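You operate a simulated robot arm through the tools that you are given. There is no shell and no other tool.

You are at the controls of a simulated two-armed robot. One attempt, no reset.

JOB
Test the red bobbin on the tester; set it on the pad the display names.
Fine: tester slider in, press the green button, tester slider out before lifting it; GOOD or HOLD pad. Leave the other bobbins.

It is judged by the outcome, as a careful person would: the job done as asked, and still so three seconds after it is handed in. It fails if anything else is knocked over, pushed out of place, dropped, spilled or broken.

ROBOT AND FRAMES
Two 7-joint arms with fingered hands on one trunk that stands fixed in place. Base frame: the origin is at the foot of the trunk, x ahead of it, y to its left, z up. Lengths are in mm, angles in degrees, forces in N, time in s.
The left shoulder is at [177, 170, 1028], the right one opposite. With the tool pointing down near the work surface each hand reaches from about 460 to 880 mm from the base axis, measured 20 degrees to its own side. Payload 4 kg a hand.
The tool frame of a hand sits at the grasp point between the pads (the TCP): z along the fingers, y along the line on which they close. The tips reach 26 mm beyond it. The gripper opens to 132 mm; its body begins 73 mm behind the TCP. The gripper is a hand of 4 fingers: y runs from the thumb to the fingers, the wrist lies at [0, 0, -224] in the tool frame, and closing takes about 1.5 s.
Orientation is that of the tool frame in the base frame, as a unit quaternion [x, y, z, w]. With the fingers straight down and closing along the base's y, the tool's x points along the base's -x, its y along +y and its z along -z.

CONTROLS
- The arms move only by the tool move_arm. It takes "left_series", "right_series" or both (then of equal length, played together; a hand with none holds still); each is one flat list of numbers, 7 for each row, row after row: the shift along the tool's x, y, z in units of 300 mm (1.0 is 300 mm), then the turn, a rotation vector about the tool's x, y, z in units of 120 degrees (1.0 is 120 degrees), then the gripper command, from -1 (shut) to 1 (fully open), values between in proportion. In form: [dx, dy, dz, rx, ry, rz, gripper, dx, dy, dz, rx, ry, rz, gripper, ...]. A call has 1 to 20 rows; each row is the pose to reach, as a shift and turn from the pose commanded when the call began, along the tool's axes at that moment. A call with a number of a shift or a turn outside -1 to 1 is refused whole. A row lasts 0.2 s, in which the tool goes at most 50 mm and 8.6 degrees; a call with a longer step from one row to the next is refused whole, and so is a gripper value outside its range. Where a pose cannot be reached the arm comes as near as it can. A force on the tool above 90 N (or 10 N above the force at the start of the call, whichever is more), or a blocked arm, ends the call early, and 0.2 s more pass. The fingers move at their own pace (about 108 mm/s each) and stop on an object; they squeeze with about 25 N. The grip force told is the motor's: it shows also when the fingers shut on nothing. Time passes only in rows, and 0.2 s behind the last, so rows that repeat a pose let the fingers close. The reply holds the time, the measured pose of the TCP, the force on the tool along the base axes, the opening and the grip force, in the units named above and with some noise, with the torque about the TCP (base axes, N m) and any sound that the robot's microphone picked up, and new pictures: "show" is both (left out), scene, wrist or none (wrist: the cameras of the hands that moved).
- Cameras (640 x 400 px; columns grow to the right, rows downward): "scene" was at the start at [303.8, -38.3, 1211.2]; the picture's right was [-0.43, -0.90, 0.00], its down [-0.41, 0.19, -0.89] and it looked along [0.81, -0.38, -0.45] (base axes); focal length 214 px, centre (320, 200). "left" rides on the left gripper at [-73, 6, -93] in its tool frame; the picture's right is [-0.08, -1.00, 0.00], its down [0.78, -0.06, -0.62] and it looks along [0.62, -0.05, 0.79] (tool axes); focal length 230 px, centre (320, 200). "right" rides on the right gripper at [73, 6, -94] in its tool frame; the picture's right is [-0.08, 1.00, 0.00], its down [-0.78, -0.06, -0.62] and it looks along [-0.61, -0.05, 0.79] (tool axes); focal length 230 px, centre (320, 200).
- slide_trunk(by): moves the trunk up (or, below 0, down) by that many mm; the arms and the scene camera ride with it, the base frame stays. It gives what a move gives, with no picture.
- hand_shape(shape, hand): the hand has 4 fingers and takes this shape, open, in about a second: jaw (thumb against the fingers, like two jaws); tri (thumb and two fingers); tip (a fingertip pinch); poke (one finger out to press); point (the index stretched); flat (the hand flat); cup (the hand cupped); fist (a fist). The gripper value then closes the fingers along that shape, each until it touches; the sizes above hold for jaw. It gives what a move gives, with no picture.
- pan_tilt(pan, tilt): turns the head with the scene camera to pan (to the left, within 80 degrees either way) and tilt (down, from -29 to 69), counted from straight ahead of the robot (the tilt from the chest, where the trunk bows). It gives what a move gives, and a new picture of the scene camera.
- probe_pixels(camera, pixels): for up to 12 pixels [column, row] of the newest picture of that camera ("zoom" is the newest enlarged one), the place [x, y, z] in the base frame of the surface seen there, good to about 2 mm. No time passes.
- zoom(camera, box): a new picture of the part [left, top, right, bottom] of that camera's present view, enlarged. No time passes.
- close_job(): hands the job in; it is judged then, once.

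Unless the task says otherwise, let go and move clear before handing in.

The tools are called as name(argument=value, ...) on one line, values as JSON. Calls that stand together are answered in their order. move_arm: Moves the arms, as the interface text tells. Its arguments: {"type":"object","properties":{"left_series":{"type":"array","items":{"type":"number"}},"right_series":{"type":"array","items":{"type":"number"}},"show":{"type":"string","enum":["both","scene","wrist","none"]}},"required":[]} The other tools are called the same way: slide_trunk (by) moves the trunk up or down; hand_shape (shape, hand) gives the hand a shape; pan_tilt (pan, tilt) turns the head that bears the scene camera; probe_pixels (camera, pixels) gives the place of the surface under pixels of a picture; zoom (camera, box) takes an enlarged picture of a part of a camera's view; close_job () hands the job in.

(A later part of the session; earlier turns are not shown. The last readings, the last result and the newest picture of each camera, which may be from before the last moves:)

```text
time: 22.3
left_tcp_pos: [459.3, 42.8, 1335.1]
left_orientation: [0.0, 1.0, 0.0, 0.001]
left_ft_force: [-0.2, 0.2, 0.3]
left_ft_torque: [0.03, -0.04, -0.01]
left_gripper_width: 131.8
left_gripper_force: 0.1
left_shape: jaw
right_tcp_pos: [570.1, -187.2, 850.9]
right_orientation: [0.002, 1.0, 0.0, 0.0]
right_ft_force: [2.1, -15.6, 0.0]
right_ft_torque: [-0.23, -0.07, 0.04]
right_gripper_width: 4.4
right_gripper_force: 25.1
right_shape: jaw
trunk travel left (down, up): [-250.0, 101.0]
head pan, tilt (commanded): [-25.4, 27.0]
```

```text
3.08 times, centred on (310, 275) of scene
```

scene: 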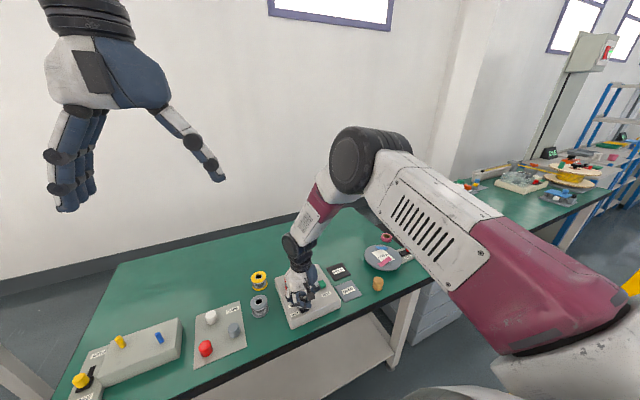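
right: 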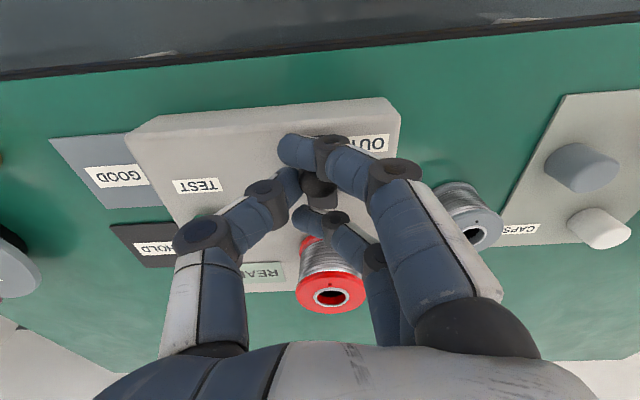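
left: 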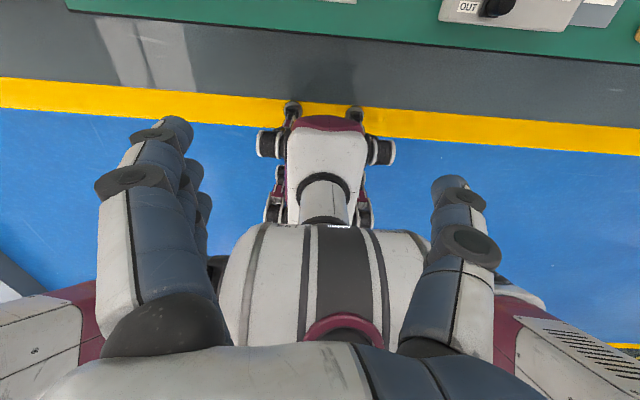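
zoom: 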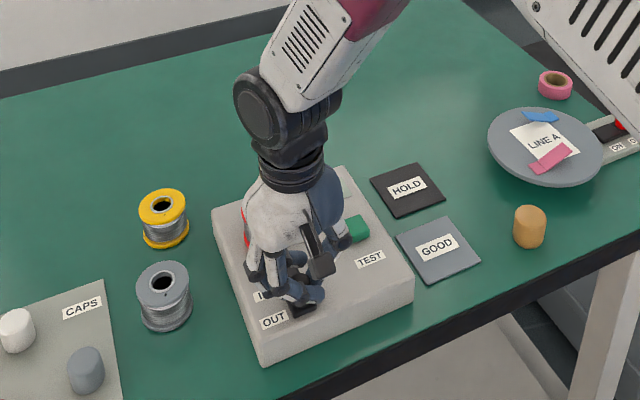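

The grip is on: the index lies on the near side of the knob and the ring finger on the far side, with about 15 N sideways from the squeeze. I'll push the knob slowly toward IN (+x), half the travel first.

move_arm(right_series=[-0.017, 0, 0, 0, 0, 0, -0.85, -0.034, 0, 0, 0, 0, 0, -0.85, -0.05, 0, 0, 0, 0, 0, -0.85, -0.05, 0, 0, 0, 0, 0, -0.85], show="both")

zoom(camera="right", box=[120, 80, 440, 330])

```text
time: 23.3
left_tcp_pos: [458.5, 42.4, 1335.8]
left_orientation: [0.0, 1.0, 0.0, 0.001]
left_ft_force: [-0.2, -0.9, 0.6]
left_ft_torque: [0.03, 0.01, 0.0]
left_gripper_width: 131.8
left_gripper_force: 0.0
left_shape: jaw
right_tcp_pos: [584.0, -186.2, 850.9]
right_orientation: [0.001, 1.0, 0.001, 0.0]
right_ft_force: [-2.1, -20.5, 1.5]
right_ft_torque: [-0.34, -0.05, 0.05]
right_gripper_width: 4.5
right_gripper_force: 25.6
right_shape: jaw
trunk travel left (down, up): [-250.0, 101.0]
head pan, tilt (commanded): [-25.4, 27.0]
```

scene: 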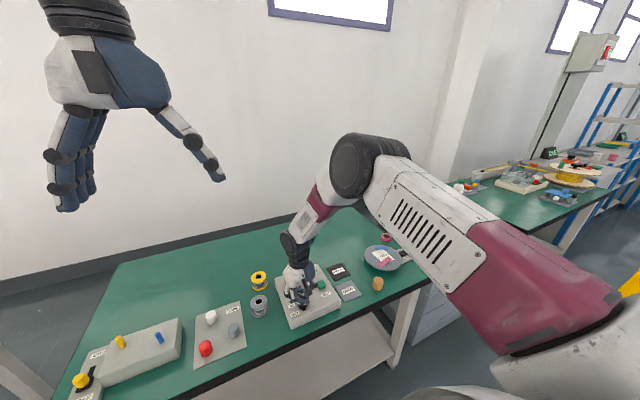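
right: 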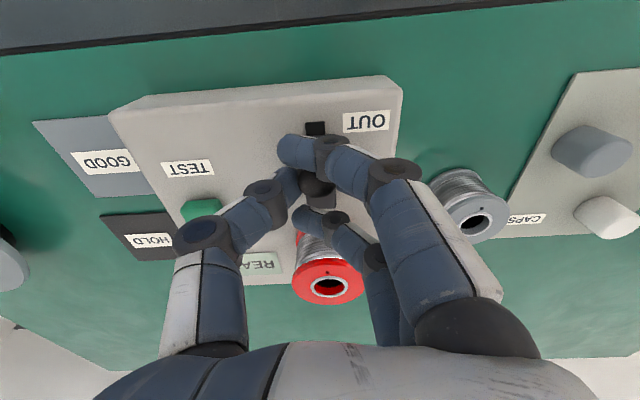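

```text
1.60 times, centred on (280, 205) of right
```

zoom: 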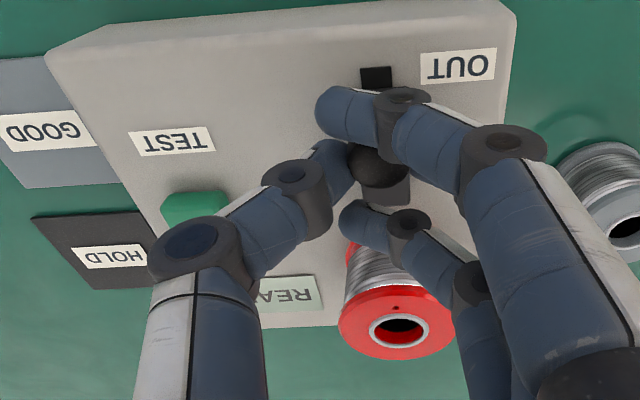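

The knob is sliding with the hand (rail end now visible at (315,128)) at almost no x force. I'll check the ring fingertip clearance to the bobbin and that the tester hasn't moved.

probe_pixels(camera="right", pixels=[[300, 212], [310, 222], [320, 228], [302, 270], [330, 265], [318, 185], [320, 175], [112, 112], [401, 88], [395, 82], [315, 125], [315, 135]])

```text
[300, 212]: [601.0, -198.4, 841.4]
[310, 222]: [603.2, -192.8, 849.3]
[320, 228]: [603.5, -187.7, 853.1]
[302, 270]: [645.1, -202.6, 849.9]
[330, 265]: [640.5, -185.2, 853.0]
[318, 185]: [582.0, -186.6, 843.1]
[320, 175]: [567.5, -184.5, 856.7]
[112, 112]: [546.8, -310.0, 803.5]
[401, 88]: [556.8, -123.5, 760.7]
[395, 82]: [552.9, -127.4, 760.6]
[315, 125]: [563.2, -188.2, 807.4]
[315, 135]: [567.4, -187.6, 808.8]
```

The ring finger still has about 25 mm to the bobbin and the tester corners are where they were. I'll push on another 12 mm in small steps while watching the force.

move_arm(right_series=[-0.014, 0, 0, 0, 0, 0, -0.85, -0.028, 0, 0, 0, 0, 0, -0.85, -0.042, 0, 0, 0, 0, 0, -0.85, -0.042, 0, 0, 0, 0, 0, -0.85], show="both")

zoom(camera="right", box=[120, 80, 440, 330])

```text
time: 24.3
left_tcp_pos: [457.6, 43.2, 1335.3]
left_orientation: [0.0, 1.0, 0.002, 0.0]
left_ft_force: [0.3, 0.0, -0.5]
left_ft_torque: [0.0, -0.02, -0.01]
left_gripper_width: 131.9
left_gripper_force: 0.0
left_shape: jaw
right_tcp_pos: [596.4, -187.8, 850.4]
right_orientation: [-0.001, 1.0, 0.001, 0.0]
right_ft_force: [-4.3, -16.6, 0.3]
right_ft_torque: [-0.26, 0.09, -0.02]
right_gripper_width: 4.9
right_gripper_force: 24.9
right_shape: jaw
trunk travel left (down, up): [-250.0, 101.0]
head pan, tilt (commanded): [-25.4, 27.0]
```

scene: 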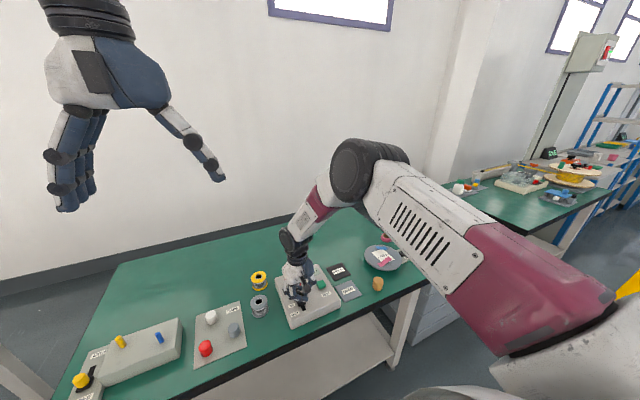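
right: 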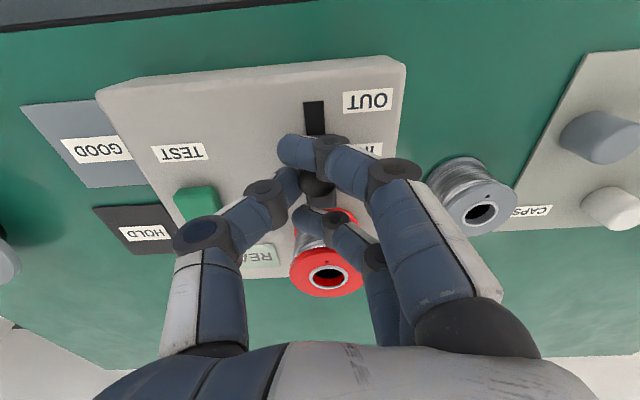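

```text
1.60 times, centred on (280, 205) of right
```

zoom: 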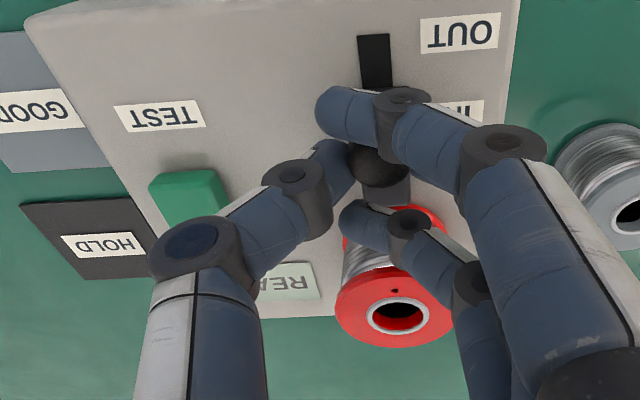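

The knob has moved about 26 mm with only −4 N in x, so it isn't at its stop yet. I'll go on in 2 mm steps and watch for the force rise.

move_arm(right_series=[-0.007, 0, 0, 0, 0, 0, -0.85, -0.014, 0, 0, 0, 0, 0, -0.85, -0.014, 0, 0, 0, 0, 0, -0.85], show="wrist")

```text
time: 25.1
left_tcp_pos: [455.9, 43.4, 1336.0]
left_orientation: [0.0, 1.0, 0.001, 0.002]
left_ft_force: [-1.0, -0.2, 0.0]
left_ft_torque: [-0.03, 0.04, 0.03]
left_gripper_width: 131.9
left_gripper_force: 0.1
left_shape: jaw
right_tcp_pos: [597.6, -186.9, 851.5]
right_orientation: [0.0, 1.0, 0.0, -0.001]
right_ft_force: [-24.2, -15.3, -3.1]
right_ft_torque: [-0.27, 0.33, -0.09]
right_gripper_width: 4.4
right_gripper_force: 24.7
right_shape: jaw
trunk travel left (down, up): [-250.0, 101.0]
head pan, tilt (commanded): [-25.4, 27.0]
```

right: 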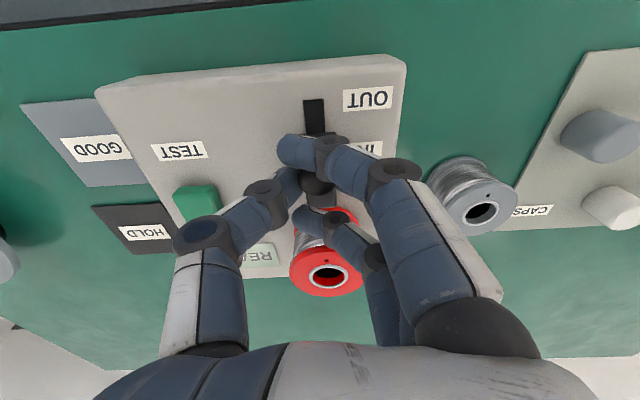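

The x force rose to −24 N with the hand stopped at 597.6, so the slider is against its IN stop. I'll open the fingers and lift straight up.

move_arm(right_series=[-0.006, 0, 0, 0, 0, 0, -0.4, -0.006, 0, 0, 0, 0, 0, -0.4, -0.006, 0, 0, 0, 0, 0, -0.4, -0.006, 0, 0, 0, 0, 0, -0.4], show="both")

zoom(camera="right", box=[120, 80, 440, 330])

```text
time: 26.1
left_tcp_pos: [455.8, 43.7, 1338.1]
left_orientation: [0.001, 1.0, 0.0, 0.002]
left_ft_force: [-0.9, -0.5, 0.4]
left_ft_torque: [0.02, 0.0, 0.03]
left_gripper_width: 131.9
left_gripper_force: 0.0
left_shape: jaw
right_tcp_pos: [599.8, -186.6, 852.4]
right_orientation: [0.0, 1.0, 0.0, -0.001]
right_ft_force: [-28.2, -14.1, 8.0]
right_ft_torque: [-0.16, 0.47, 0.18]
right_gripper_width: 35.3
right_gripper_force: 0.0
right_shape: jaw
trunk travel left (down, up): [-250.0, 101.0]
head pan, tilt (commanded): [-25.4, 27.0]
```

scene: 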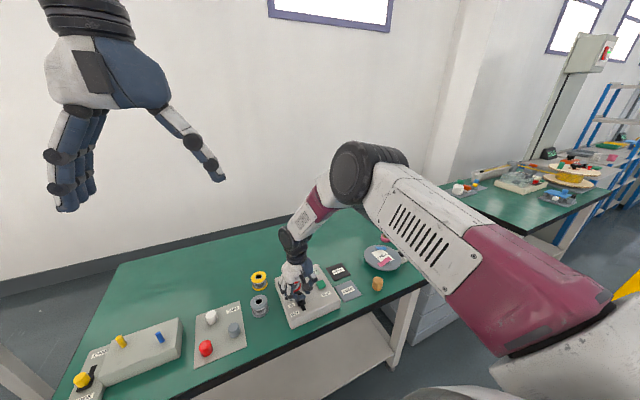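
right: 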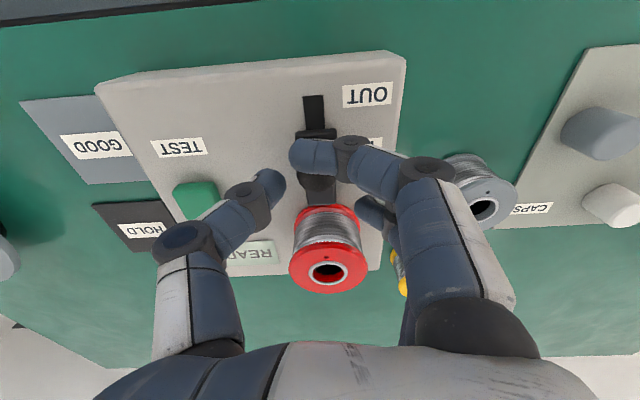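

```text
1.60 times, centred on (280, 205) of right
```

zoom: 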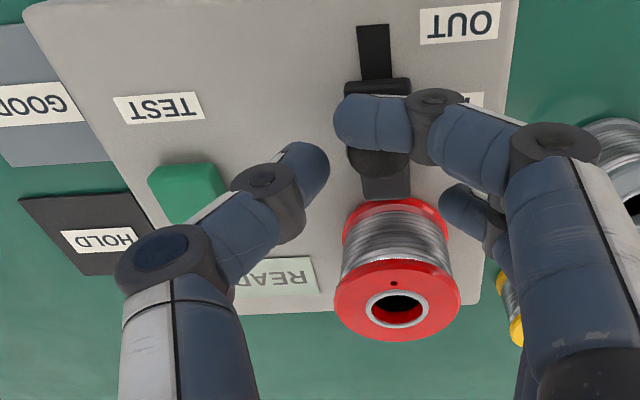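

The index finger is still pressed against the near side of the knob (−28 N) because I nudged the wrong way, so it couldn't fully open. I'll back off 7 mm toward −x to free it.

move_arm(right_series=[0.012, 0, 0, 0, 0, 0, -0.4, 0.023, 0, 0, 0, 0, 0, -0.4, 0.023, 0, 0, 0, 0, 0, -0.4, 0.023, 0, 0, 0, 0, 0, -0.4], show="wrist")

zoom(camera="right", box=[120, 80, 440, 330])

```text
time: 27.1
left_tcp_pos: [457.0, 44.6, 1334.9]
left_orientation: [0.0, 1.0, 0.0, 0.0]
left_ft_force: [0.2, 0.4, 0.1]
left_ft_torque: [0.03, 0.01, 0.0]
left_gripper_width: 131.8
left_gripper_force: 0.0
left_shape: jaw
right_tcp_pos: [597.0, -185.6, 850.7]
right_orientation: [0.0, 1.0, -0.001, 0.0]
right_ft_force: [-0.1, 0.0, 0.5]
right_ft_torque: [0.05, 0.04, -0.01]
right_gripper_width: 39.2
right_gripper_force: 0.2
right_shape: jaw
trunk travel left (down, up): [-250.0, 101.0]
head pan, tilt (commanded): [-25.4, 27.0]
```

right: 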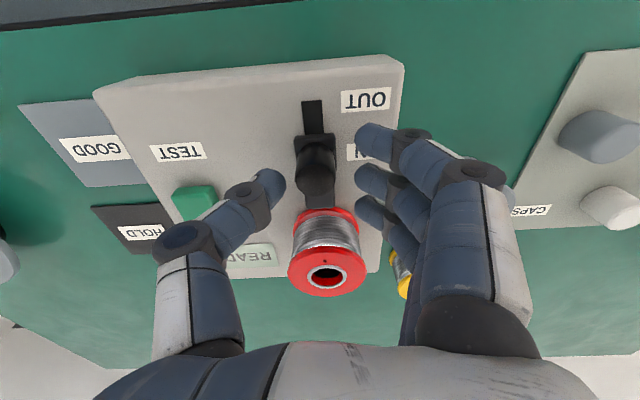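

```text
1.60 times, centred on (280, 205) of right
```

zoom: 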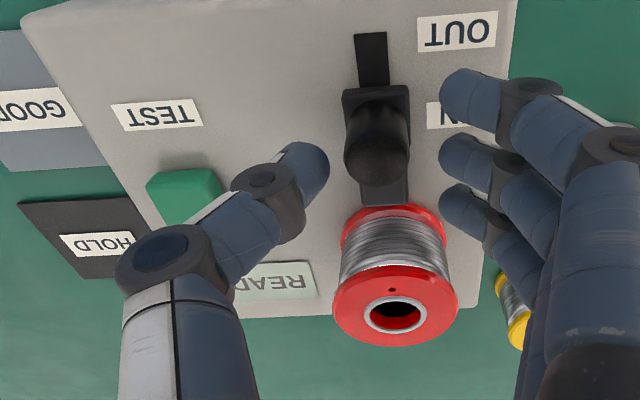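

The fingers are free with zero force, and the slider plate now reaches the bobbin at (320,205). I'll lift straight up and look over the tester and display.

move_arm(right_series=[0, 0, -0.12, 0, 0, 0, -0.4, 0, 0, -0.24, 0, 0, 0, -0.4, 0, 0, -0.36, 0, 0, 0, -0.4, 0, 0, -0.36, 0, 0, 0, -0.4], show="both")

zoom(camera="right", box=[180, 60, 420, 260])

```text
time: 28.1
left_tcp_pos: [458.7, 44.7, 1335.8]
left_orientation: [0.0, 1.0, 0.0, 0.0]
left_ft_force: [0.4, 0.2, -0.1]
left_ft_torque: [-0.02, 0.01, -0.02]
left_gripper_width: 131.8
left_gripper_force: 0.1
left_shape: jaw
right_tcp_pos: [596.6, -187.0, 958.9]
right_orientation: [0.001, 1.0, 0.0, 0.0]
right_ft_force: [-0.5, 1.0, -0.2]
right_ft_torque: [0.0, -0.03, -0.04]
right_gripper_width: 39.2
right_gripper_force: 0.0
right_shape: jaw
trunk travel left (down, up): [-250.0, 101.0]
head pan, tilt (commanded): [-25.4, 27.0]
```

scene: 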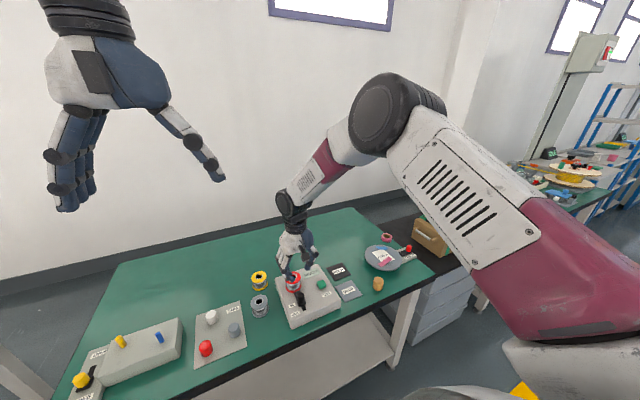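
right: 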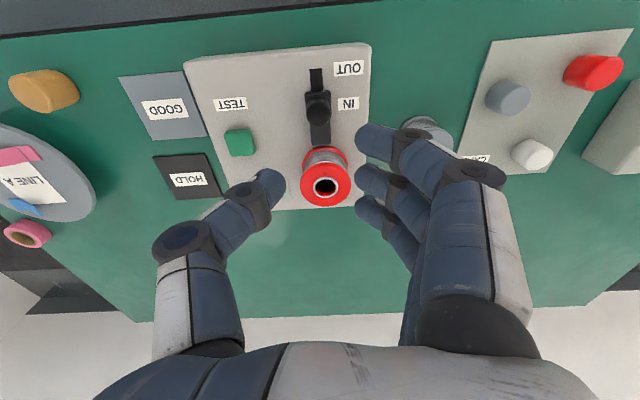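

```text
2.00 times, centred on (300, 160) of right
```

zoom: 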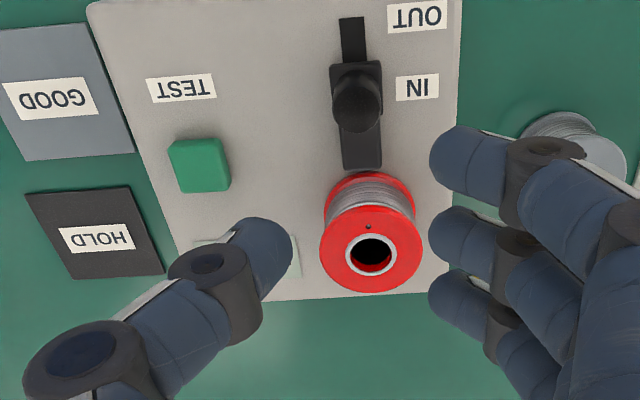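

The knob now lines up with the IN label at (347,103). Next I'll probe the knob, button and tester corners to confirm nothing shifted before pressing.

probe_pixels(camera="zoom", pixels=[[357, 95], [357, 115], [340, 105], [377, 105], [360, 165], [345, 165], [380, 163], [200, 145], [175, 150], [225, 145], [200, 185], [355, 30]])

probe_pixels(camera="right", pixels=[[184, 63], [368, 45], [240, 132], [240, 150], [227, 142], [253, 140], [326, 165], [326, 203], [302, 185], [349, 185]])

```text
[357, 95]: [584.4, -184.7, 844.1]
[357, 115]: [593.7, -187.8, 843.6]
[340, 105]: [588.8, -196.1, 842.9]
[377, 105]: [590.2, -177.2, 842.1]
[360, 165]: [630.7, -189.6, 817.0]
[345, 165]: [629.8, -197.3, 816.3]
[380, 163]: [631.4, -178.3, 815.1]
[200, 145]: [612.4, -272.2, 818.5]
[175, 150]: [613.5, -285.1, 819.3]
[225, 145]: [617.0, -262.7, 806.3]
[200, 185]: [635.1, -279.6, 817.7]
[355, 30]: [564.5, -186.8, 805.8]
```

```text
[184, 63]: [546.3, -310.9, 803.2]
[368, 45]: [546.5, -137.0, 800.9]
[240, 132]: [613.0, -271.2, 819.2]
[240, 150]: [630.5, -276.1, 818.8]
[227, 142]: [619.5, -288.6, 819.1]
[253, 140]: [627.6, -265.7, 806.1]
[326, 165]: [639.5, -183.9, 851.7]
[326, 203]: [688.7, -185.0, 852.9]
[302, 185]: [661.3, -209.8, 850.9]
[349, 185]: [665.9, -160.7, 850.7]
```

The button centre is about (622,−276) with its top at 820, and the tester is in place. I'll move above the button with the fingers fully closed.

move_arm(right_series=[-0.032, -0.1, 0, 0, 0, 0, -0.6, -0.064, -0.2, 0, 0, 0, 0, -0.8, -0.097, -0.297, 0, 0, 0, 0, -1, -0.097, -0.297, 0, 0, 0, 0, -1, -0.097, -0.297, 0, 0, 0, 0, -1, -0.097, -0.297, 0, 0, 0, 0, -1, -0.097, -0.297, 0, 0, 0, 0, -1], show="both")

zoom(camera="right", box=[180, 60, 500, 260])

zoom(camera="scene", box=[240, 200, 400, 330])

```text
time: 29.7
left_tcp_pos: [458.7, 45.1, 1335.3]
left_orientation: [0.0, 1.0, 0.0, 0.001]
left_ft_force: [0.0, -0.9, 0.3]
left_ft_torque: [-0.01, 0.02, 0.0]
left_gripper_width: 132.1
left_gripper_force: 0.0
left_shape: jaw
right_tcp_pos: [623.7, -274.0, 960.6]
right_orientation: [0.001, 1.0, -0.001, 0.0]
right_ft_force: [0.2, -0.6, 0.5]
right_ft_torque: [0.0, 0.01, 0.01]
right_gripper_width: 0.1
right_gripper_force: 25.8
right_shape: jaw
trunk travel left (down, up): [-250.0, 101.0]
head pan, tilt (commanded): [-25.4, 27.0]
```

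scene: 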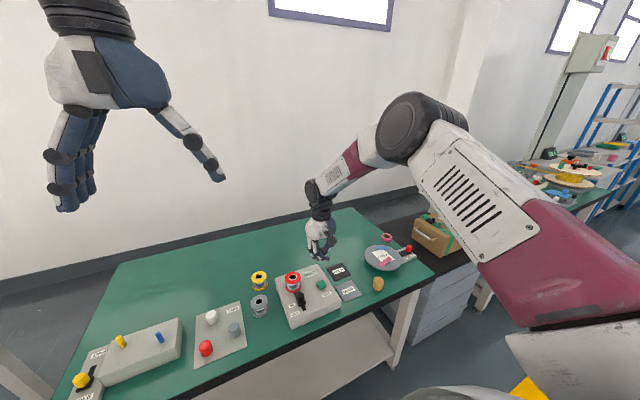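
right: 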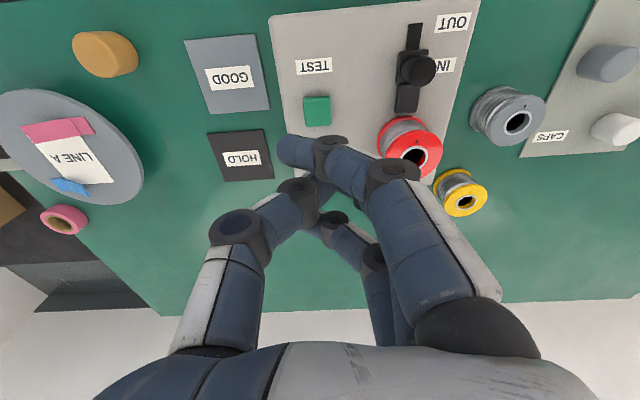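

```text
2.00 times, centred on (340, 160) of right
```

zoom: 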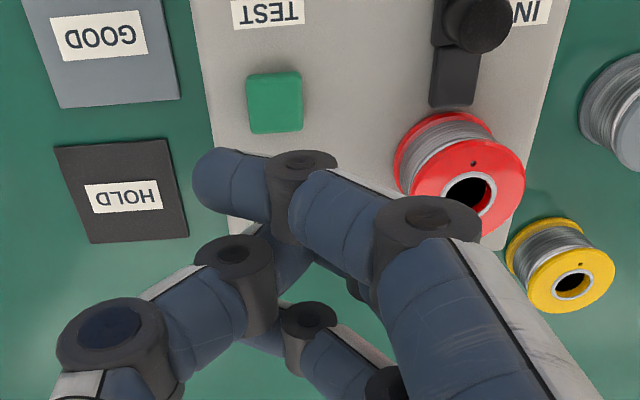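

```text
3.08 times, centred on (320, 265) of scene
```

zoom: 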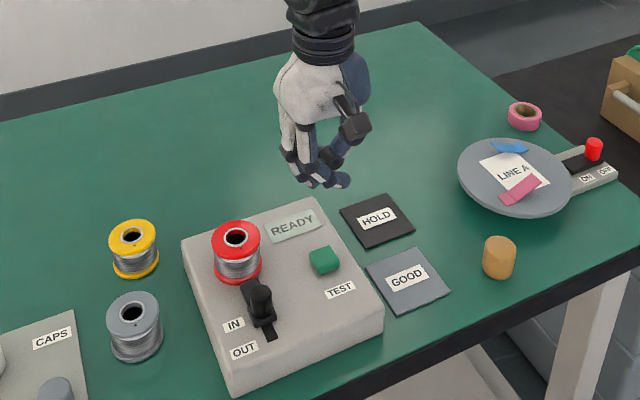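

Fully shut, the index finger folds past the thumb (right picture (290,148)). I'll probe the fingertips to learn which is lowest.

probe_pixels(camera="right", pixels=[[283, 148], [290, 138], [300, 150], [320, 142], [330, 138], [345, 155], [312, 185], [320, 190], [295, 185], [330, 225], [320, 232], [305, 200]])

```text
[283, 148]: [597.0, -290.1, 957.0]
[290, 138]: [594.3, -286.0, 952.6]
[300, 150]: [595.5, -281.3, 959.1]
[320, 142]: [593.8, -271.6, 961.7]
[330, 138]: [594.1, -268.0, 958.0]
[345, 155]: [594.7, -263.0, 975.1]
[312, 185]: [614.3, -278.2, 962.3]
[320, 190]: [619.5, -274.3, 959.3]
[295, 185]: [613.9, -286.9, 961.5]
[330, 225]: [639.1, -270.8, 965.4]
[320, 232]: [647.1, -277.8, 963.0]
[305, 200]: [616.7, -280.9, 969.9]
```

Next I'll zoom the scene view onto the hand and probe the lowest fingertip points from the side.

zoom(camera="scene", box=[290, 210, 350, 270])

```text
6.67 times, centred on (320, 240) of scene
```

zoom: 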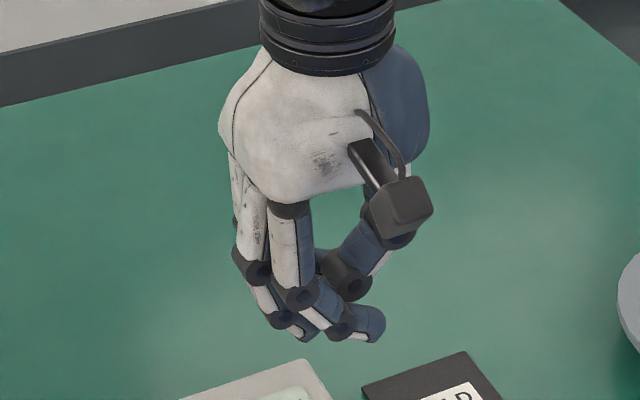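

probe_pixels(camera="zoom", pixels=[[365, 335], [370, 315], [340, 325], [318, 333], [305, 335], [312, 325], [280, 320], [300, 295], [350, 285], [355, 338], [378, 330], [310, 338]])

```text
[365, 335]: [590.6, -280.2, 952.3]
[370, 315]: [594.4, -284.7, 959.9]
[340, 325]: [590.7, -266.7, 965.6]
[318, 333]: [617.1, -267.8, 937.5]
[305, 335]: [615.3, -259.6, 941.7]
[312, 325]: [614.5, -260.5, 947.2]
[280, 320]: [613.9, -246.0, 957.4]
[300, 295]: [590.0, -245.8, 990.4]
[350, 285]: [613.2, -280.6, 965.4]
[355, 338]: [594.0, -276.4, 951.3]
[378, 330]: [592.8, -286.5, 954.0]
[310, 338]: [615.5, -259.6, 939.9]
```

The middle fingertip is lowest, at about (617,−267,935), with the index clear above. I'll shift so that tip is over the button centre and go down to about 4 mm above it.

move_arm(right_series=[-0.01, -0.025, 0.1, 0, 0, 0, -1, -0.01, -0.025, 0.2, 0, 0, 0, -1, -0.01, -0.025, 0.3, 0, 0, 0, -1, -0.01, -0.025, 0.35, 0, 0, 0, -1, -0.01, -0.025, 0.35, 0, 0, 0, -1], show="both")

zoom(camera="scene", box=[270, 230, 360, 320])

```text
time: 30.9
left_tcp_pos: [457.5, 44.8, 1335.4]
left_orientation: [0.0, 1.0, 0.0, 0.001]
left_ft_force: [0.1, -0.7, 0.0]
left_ft_torque: [0.02, -0.02, 0.0]
left_gripper_width: 131.9
left_gripper_force: 0.0
left_shape: jaw
right_tcp_pos: [627.3, -281.7, 853.2]
right_orientation: [0.0, 1.0, 0.0, 0.001]
right_ft_force: [0.8, 0.2, 0.5]
right_ft_torque: [0.0, 0.01, -0.01]
right_gripper_width: 0.0
right_gripper_force: 24.7
right_shape: jaw
trunk travel left (down, up): [-250.0, 101.0]
head pan, tilt (commanded): [-25.4, 27.0]
```

scene: 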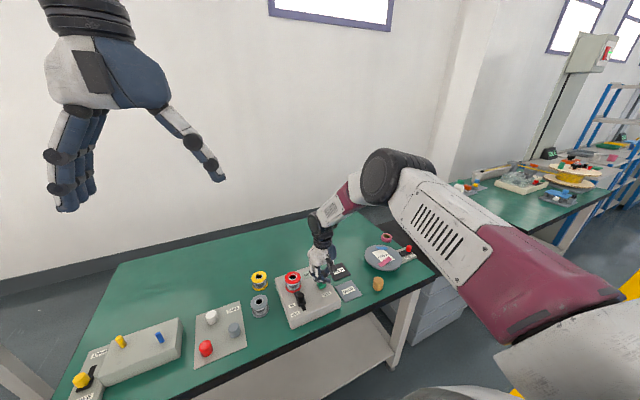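
right: 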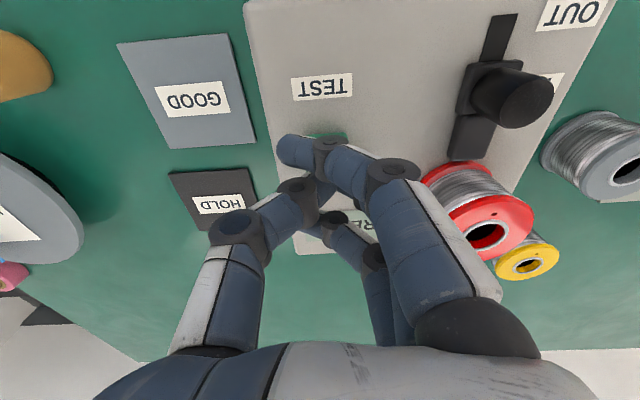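

```text
4.44 times, centred on (315, 275) of scene
```

zoom: 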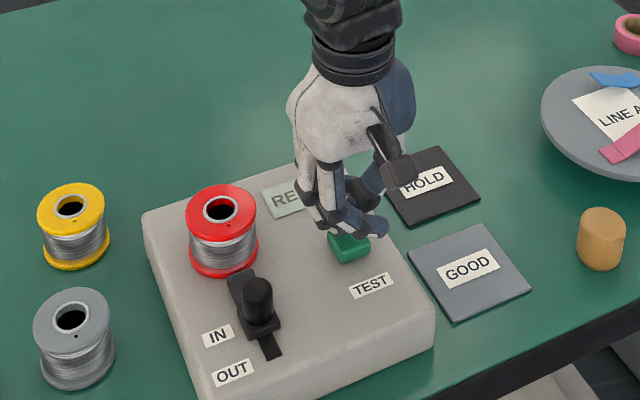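

The fingers are over the button (zoomed scene (350,240)) with no contact yet. I'll press down in small steps and watch the z force and the display.

move_arm(right_series=[0, 0, 0.01, 0, 0, 0, -1, 0, 0, 0.02, 0, 0, 0, -1, 0, 0, 0.027, 0, 0, 0, -1, 0, 0, 0.027, 0, 0, 0, -1], show="scene")

zoom(camera="scene", box=[270, 230, 360, 320])

```text
time: 31.9
left_tcp_pos: [457.8, 44.8, 1335.2]
left_orientation: [0.0, 1.0, 0.0, 0.001]
left_ft_force: [0.0, 0.5, 0.6]
left_ft_torque: [0.01, 0.0, -0.01]
left_gripper_width: 132.2
left_gripper_force: 0.0
left_shape: jaw
right_tcp_pos: [628.9, -282.3, 845.9]
right_orientation: [0.0, 1.0, 0.0, -0.001]
right_ft_force: [0.0, -0.1, 1.7]
right_ft_torque: [-0.01, -0.02, 0.0]
right_gripper_width: 0.0
right_gripper_force: 24.6
right_shape: jaw
trunk travel left (down, up): [-250.0, 101.0]
head pan, tilt (commanded): [-25.4, 27.0]
```

scene: 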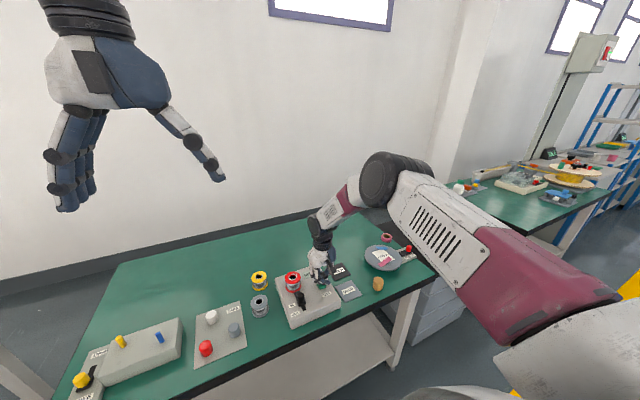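

```text
4.44 times, centred on (315, 275) of scene
```

zoom: 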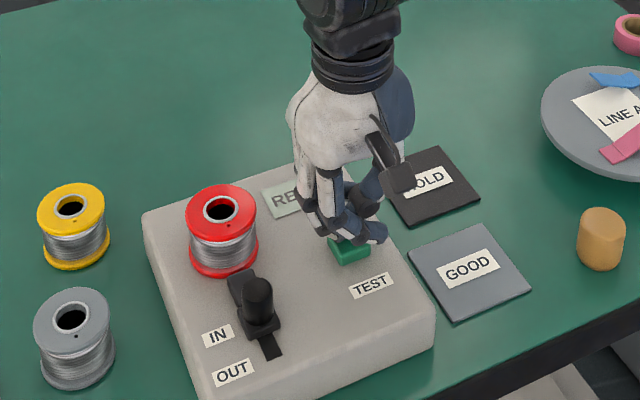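

The z force of 1.7 N suggests I'm just touching the button. I'll press on by a few millimetres more.

move_arm(right_series=[0, 0, 0.007, 0, 0, 0, -1, 0, 0, 0.014, 0, 0, 0, -1, 0, 0, 0.014, 0, 0, 0, -1], show="scene")

zoom(camera="scene", box=[270, 230, 360, 320])

```text
time: 32.7
left_tcp_pos: [457.5, 44.2, 1336.1]
left_orientation: [-0.001, 1.0, 0.0, 0.001]
left_ft_force: [0.3, -0.2, 0.6]
left_ft_torque: [0.01, -0.02, 0.02]
left_gripper_width: 132.2
left_gripper_force: 0.0
left_shape: jaw
right_tcp_pos: [629.3, -282.5, 842.5]
right_orientation: [-0.001, 1.0, 0.0, 0.001]
right_ft_force: [0.5, 0.1, 7.8]
right_ft_torque: [0.07, -0.02, 0.01]
right_gripper_width: 0.1
right_gripper_force: 24.6
right_shape: jaw
trunk travel left (down, up): [-250.0, 101.0]
head pan, tilt (commanded): [-25.4, 27.0]
heard: click
```

scene: 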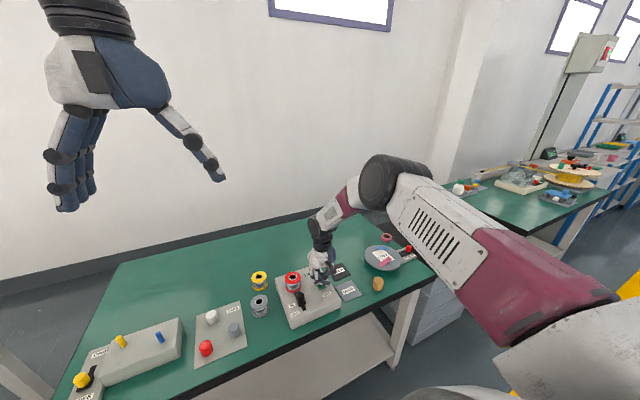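

```text
4.44 times, centred on (315, 275) of scene
```

zoom: 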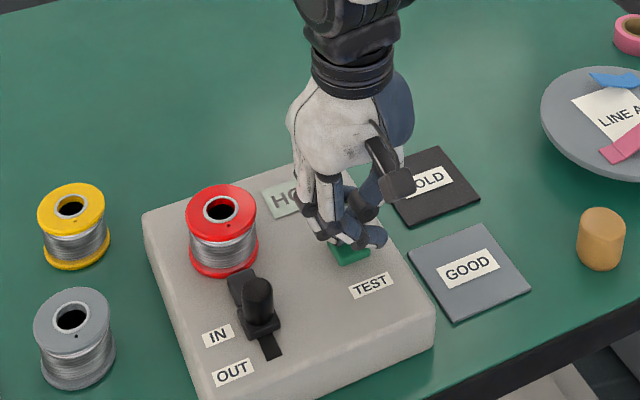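

A click was heard and the display changed to a word starting "HO" (zoomed scene (290,198)). I'll lift off the button and read the display.

move_arm(right_series=[0, 0, -0.1, 0, 0, 0, -1, 0, 0, -0.2, 0, 0, 0, -1, 0, 0, -0.3, 0, 0, 0, -1, 0, 0, -0.38, 0, 0, 0, -1, 0, 0, -0.38, 0, 0, 0, -1], show="both")

zoom(camera="scene", box=[270, 230, 360, 320])

```text
time: 33.9
left_tcp_pos: [458.7, 43.6, 1334.7]
left_orientation: [0.0, 1.0, 0.0, 0.0]
left_ft_force: [-0.7, -0.1, -0.7]
left_ft_torque: [-0.03, -0.01, -0.01]
left_gripper_width: 131.8
left_gripper_force: 0.0
left_shape: jaw
right_tcp_pos: [626.7, -284.1, 955.4]
right_orientation: [0.001, 1.0, 0.0, 0.0]
right_ft_force: [-0.1, 0.0, 0.0]
right_ft_torque: [0.01, 0.06, -0.01]
right_gripper_width: 0.2
right_gripper_force: 25.0
right_shape: jaw
trunk travel left (down, up): [-250.0, 101.0]
head pan, tilt (commanded): [-25.4, 27.0]
```

scene: 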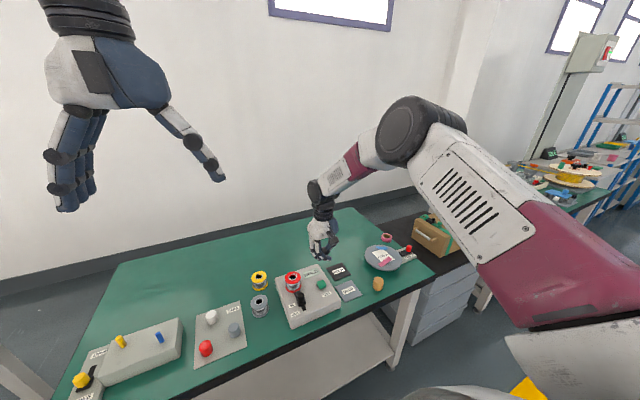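
right: 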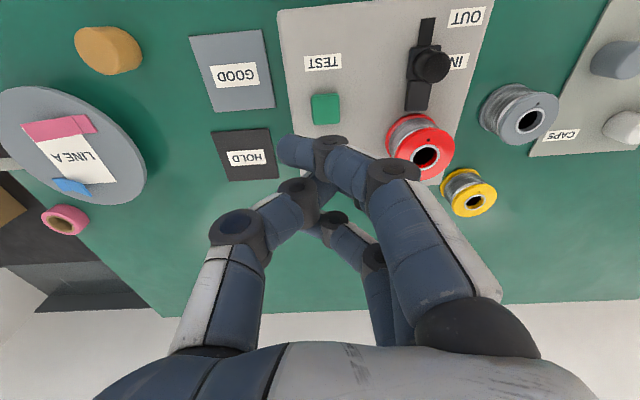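

```text
4.44 times, centred on (315, 275) of scene
```

zoom: 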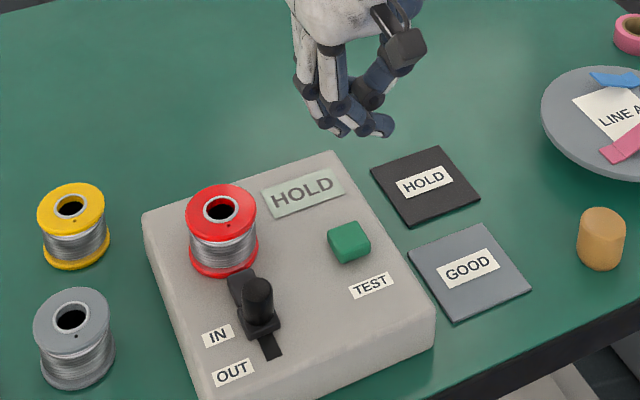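

The display now reads HOLD. I'll open the jaw to 40 mm and return above the knob, which is now at (591,−187).

move_arm(right_series=[0.026, 0.08, 0, 0, 0, 0, -0.4, 0.052, 0.16, 0, 0, 0, 0, -0.4, 0.078, 0.24, 0, 0, 0, 0, -0.4, 0.103, 0.322, 0, 0, 0, 0, -0.4, 0.103, 0.322, 0.1, 0, 0, 0, -0.4, 0.103, 0.322, 0.2, 0, 0, 0, -0.4, 0.103, 0.322, 0.25, 0, 0, 0, -0.4, 0.103, 0.322, 0.25, 0, 0, 0, -0.4], show="both")

zoom(camera="right", box=[180, 60, 420, 260])

```text
time: 35.7
left_tcp_pos: [458.3, 45.4, 1335.3]
left_orientation: [-0.001, 1.0, -0.001, 0.001]
left_ft_force: [-0.7, -0.3, 0.3]
left_ft_torque: [0.0, 0.0, -0.03]
left_gripper_width: 131.7
left_gripper_force: 0.0
left_shape: jaw
right_tcp_pos: [595.5, -186.4, 881.0]
right_orientation: [0.0, 1.0, 0.001, 0.0]
right_ft_force: [-0.7, 0.1, 0.3]
right_ft_torque: [0.02, 0.01, -0.04]
right_gripper_width: 38.9
right_gripper_force: 0.1
right_shape: jaw
trunk travel left (down, up): [-250.0, 101.0]
head pan, tilt (commanded): [-25.4, 27.0]
```

scene: 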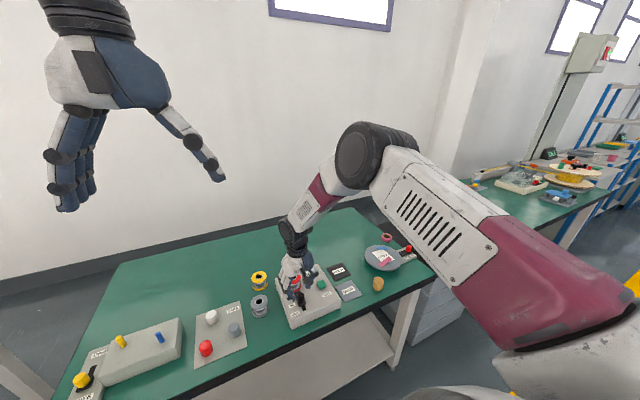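
right: 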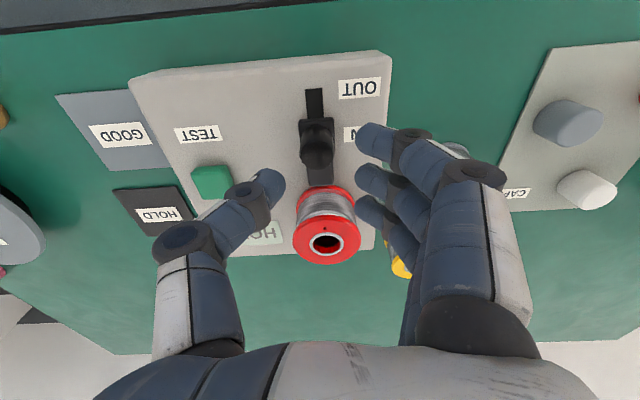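

```text
2.00 times, centred on (300, 160) of right
```

zoom: 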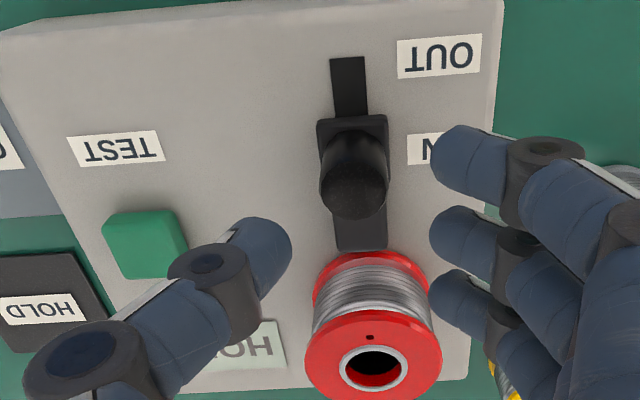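

The jaw is centred over the knob at (318,150) with the bobbin clear. I'll lower 30 mm and close again.

move_arm(right_series=[0, 0, 0.06, 0, 0, 0, -0.4, 0, 0, 0.098, 0, 0, 0, -0.4, 0, 0, 0.098, 0, 0, 0, -0.6, 0, 0, 0.098, 0, 0, 0, -0.85, 0, 0, 0.098, 0, 0, 0, -0.85, 0, 0, 0.098, 0, 0, 0, -0.85, 0, 0, 0.098, 0, 0, 0, -0.85], show="wrist")

zoom(camera="right", box=[180, 80, 420, 320])

```text
time: 37.3
left_tcp_pos: [459.4, 43.7, 1336.1]
left_orientation: [0.001, 1.0, 0.002, 0.001]
left_ft_force: [0.1, 1.2, 0.5]
left_ft_torque: [-0.01, -0.01, 0.02]
left_gripper_width: 131.9
left_gripper_force: 0.1
left_shape: jaw
right_tcp_pos: [596.6, -188.2, 849.3]
right_orientation: [0.001, 1.0, 0.0, 0.0]
right_ft_force: [0.7, -14.4, -1.5]
right_ft_torque: [-0.16, -0.02, -0.01]
right_gripper_width: 4.6
right_gripper_force: 24.4
right_shape: jaw
trunk travel left (down, up): [-250.0, 101.0]
head pan, tilt (commanded): [-25.4, 27.0]
```

right: 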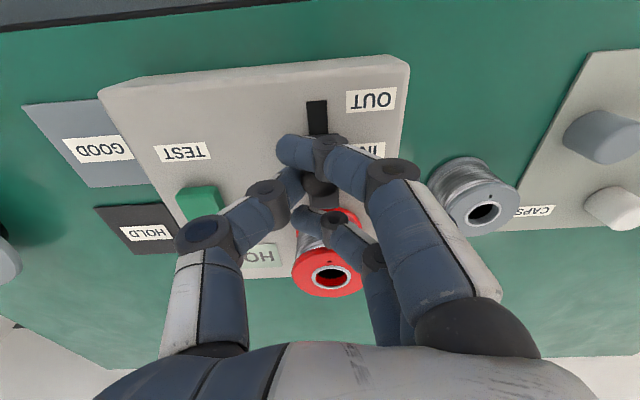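

```text
1.67 times, centred on (300, 200) of right
```

zoom: 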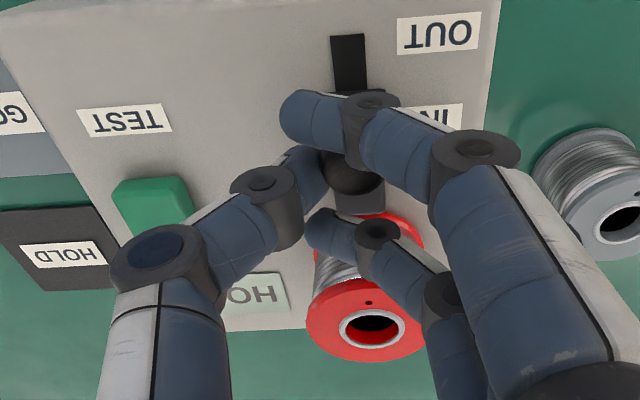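

The knob is caged again between index and ring fingers. I'll pull it 24 mm toward OUT (−x), then step on to the stop.

move_arm(right_series=[0.02, 0, 0, 0, 0, 0, -0.85, 0.04, 0, 0, 0, 0, 0, -0.85, 0.06, 0, 0, 0, 0, 0, -0.85, 0.08, 0, 0, 0, 0, 0, -0.85, 0.08, 0, 0, 0, 0, 0, -0.85], show="wrist")

zoom(camera="right", box=[180, 80, 420, 320])

```text
time: 38.5
left_tcp_pos: [458.9, 42.9, 1334.2]
left_orientation: [0.001, 1.0, 0.001, 0.0]
left_ft_force: [0.5, -0.1, -0.5]
left_ft_torque: [-0.03, 0.02, -0.01]
left_gripper_width: 131.9
left_gripper_force: 0.1
left_shape: jaw
right_tcp_pos: [573.0, -188.9, 851.0]
right_orientation: [0.001, 1.0, 0.0, -0.001]
right_ft_force: [0.1, -15.0, -9.4]
right_ft_torque: [-0.17, -0.03, 0.03]
right_gripper_width: 3.9
right_gripper_force: 25.4
right_shape: jaw
trunk travel left (down, up): [-250.0, 101.0]
head pan, tilt (commanded): [-25.4, 27.0]
```

right: 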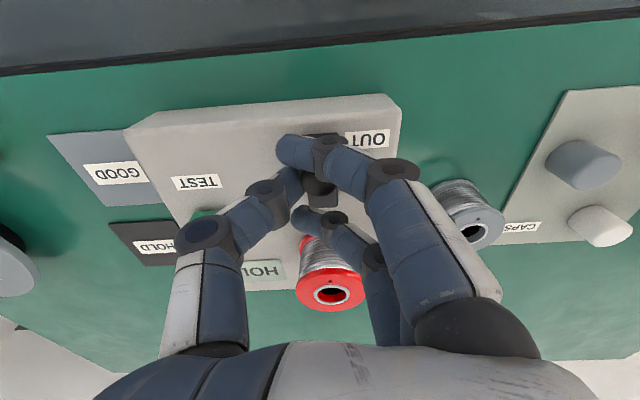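

```text
1.67 times, centred on (300, 200) of right
```

zoom: 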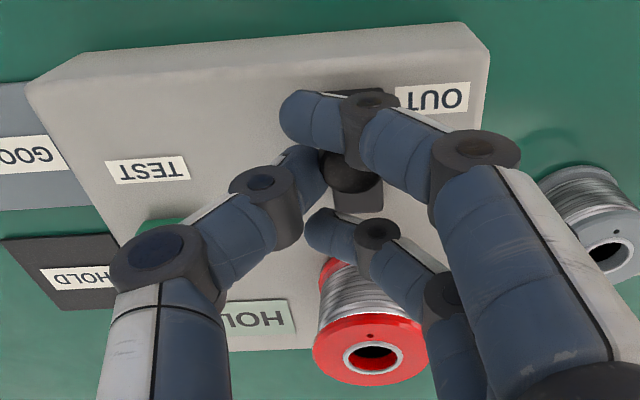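

The knob is following toward OUT. I'll step further in small amounts until the x force shows the stop.

move_arm(right_series=[0.008, 0, 0, 0, 0, 0, -0.85, 0.016, 0, 0, 0, 0, 0, -0.85, 0.016, 0, 0, 0, 0, 0, -0.85], show="wrist")

```text
time: 39.3
left_tcp_pos: [460.3, 43.0, 1335.7]
left_orientation: [-0.001, 1.0, 0.001, 0.001]
left_ft_force: [-0.4, 0.0, -0.5]
left_ft_torque: [-0.03, -0.02, -0.03]
left_gripper_width: 131.8
left_gripper_force: 0.1
left_shape: jaw
right_tcp_pos: [568.9, -188.1, 850.5]
right_orientation: [0.001, 1.0, 0.001, 0.002]
right_ft_force: [10.5, -15.5, -8.9]
right_ft_torque: [-0.18, -0.21, 0.09]
right_gripper_width: 3.9
right_gripper_force: 25.3
right_shape: jaw
trunk travel left (down, up): [-250.0, 101.0]
head pan, tilt (commanded): [-25.4, 27.0]
```

right: 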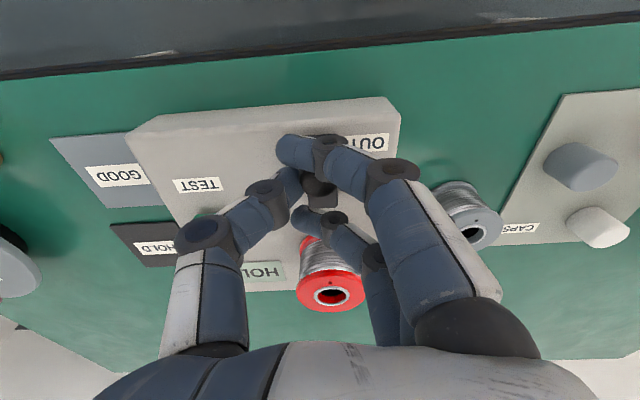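

There is +10 N in x at 568.9, so it is probably at the stop. I'll take another 2 mm to confirm it.

move_arm(right_series=[0.007, 0, 0, 0, 0, 0, -0.85, 0.007, 0, 0, 0, 0, 0, -0.85], show="wrist")

```text
time: 39.9
left_tcp_pos: [461.5, 41.5, 1334.7]
left_orientation: [0.0, 1.0, 0.001, 0.0]
left_ft_force: [0.0, -0.1, 0.7]
left_ft_torque: [0.01, -0.01, 0.0]
left_gripper_width: 132.0
left_gripper_force: 0.1
left_shape: jaw
right_tcp_pos: [569.6, -187.7, 851.9]
right_orientation: [0.001, 1.0, 0.001, 0.001]
right_ft_force: [23.3, -17.4, -6.4]
right_ft_torque: [-0.24, -0.41, 0.16]
right_gripper_width: 3.8
right_gripper_force: 25.1
right_shape: jaw
trunk travel left (down, up): [-250.0, 101.0]
head pan, tilt (commanded): [-25.4, 27.0]
```

right: 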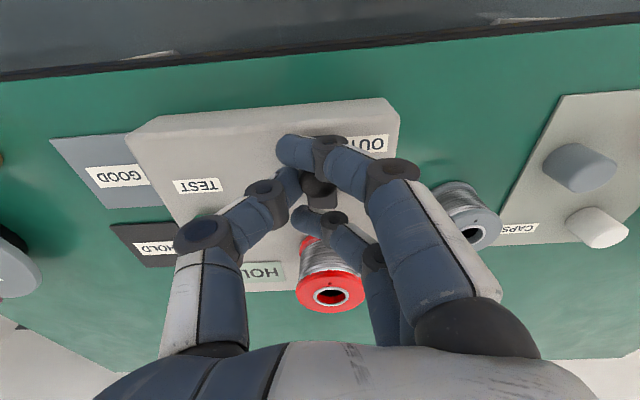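

+23 N confirms the OUT stop. I'll ease the load by about 2.5 mm while opening the fingers.

move_arm(right_series=[-0.007, 0, 0, 0, 0, 0, -0.6, -0.009, 0, 0, 0, 0, 0, -0.4, -0.009, 0, 0, 0, 0, 0, -0.4, -0.009, 0, 0, 0, 0, 0, -0.4], show="wrist")

zoom(camera="right", box=[180, 80, 420, 320])

```text
time: 40.9
left_tcp_pos: [458.4, 44.7, 1335.6]
left_orientation: [-0.001, 1.0, 0.0, 0.001]
left_ft_force: [-0.3, 0.9, -0.6]
left_ft_torque: [0.02, -0.01, -0.01]
left_gripper_width: 131.8
left_gripper_force: 0.1
left_shape: jaw
right_tcp_pos: [568.8, -186.0, 850.7]
right_orientation: [0.0, 1.0, 0.0, 0.0]
right_ft_force: [0.2, -0.2, -0.3]
right_ft_torque: [0.01, 0.01, 0.01]
right_gripper_width: 39.1
right_gripper_force: 0.1
right_shape: jaw
trunk travel left (down, up): [-250.0, 101.0]
head pan, tilt (commanded): [-25.4, 27.0]
```

right: 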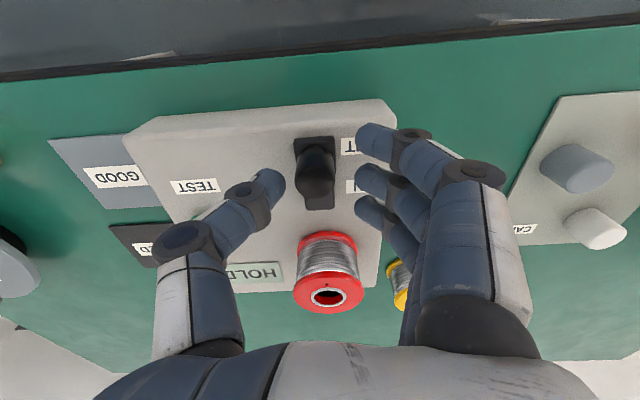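

```text
1.67 times, centred on (300, 200) of right
```

zoom: 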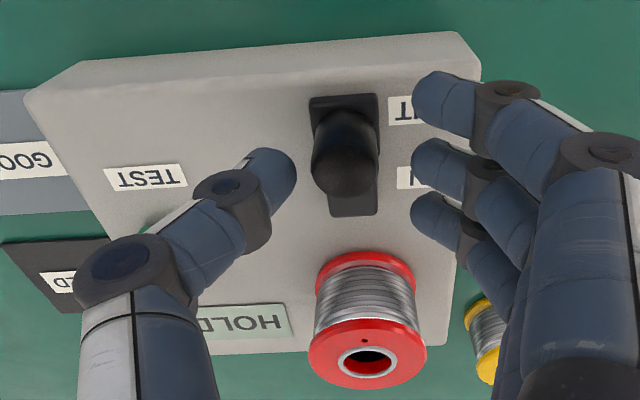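

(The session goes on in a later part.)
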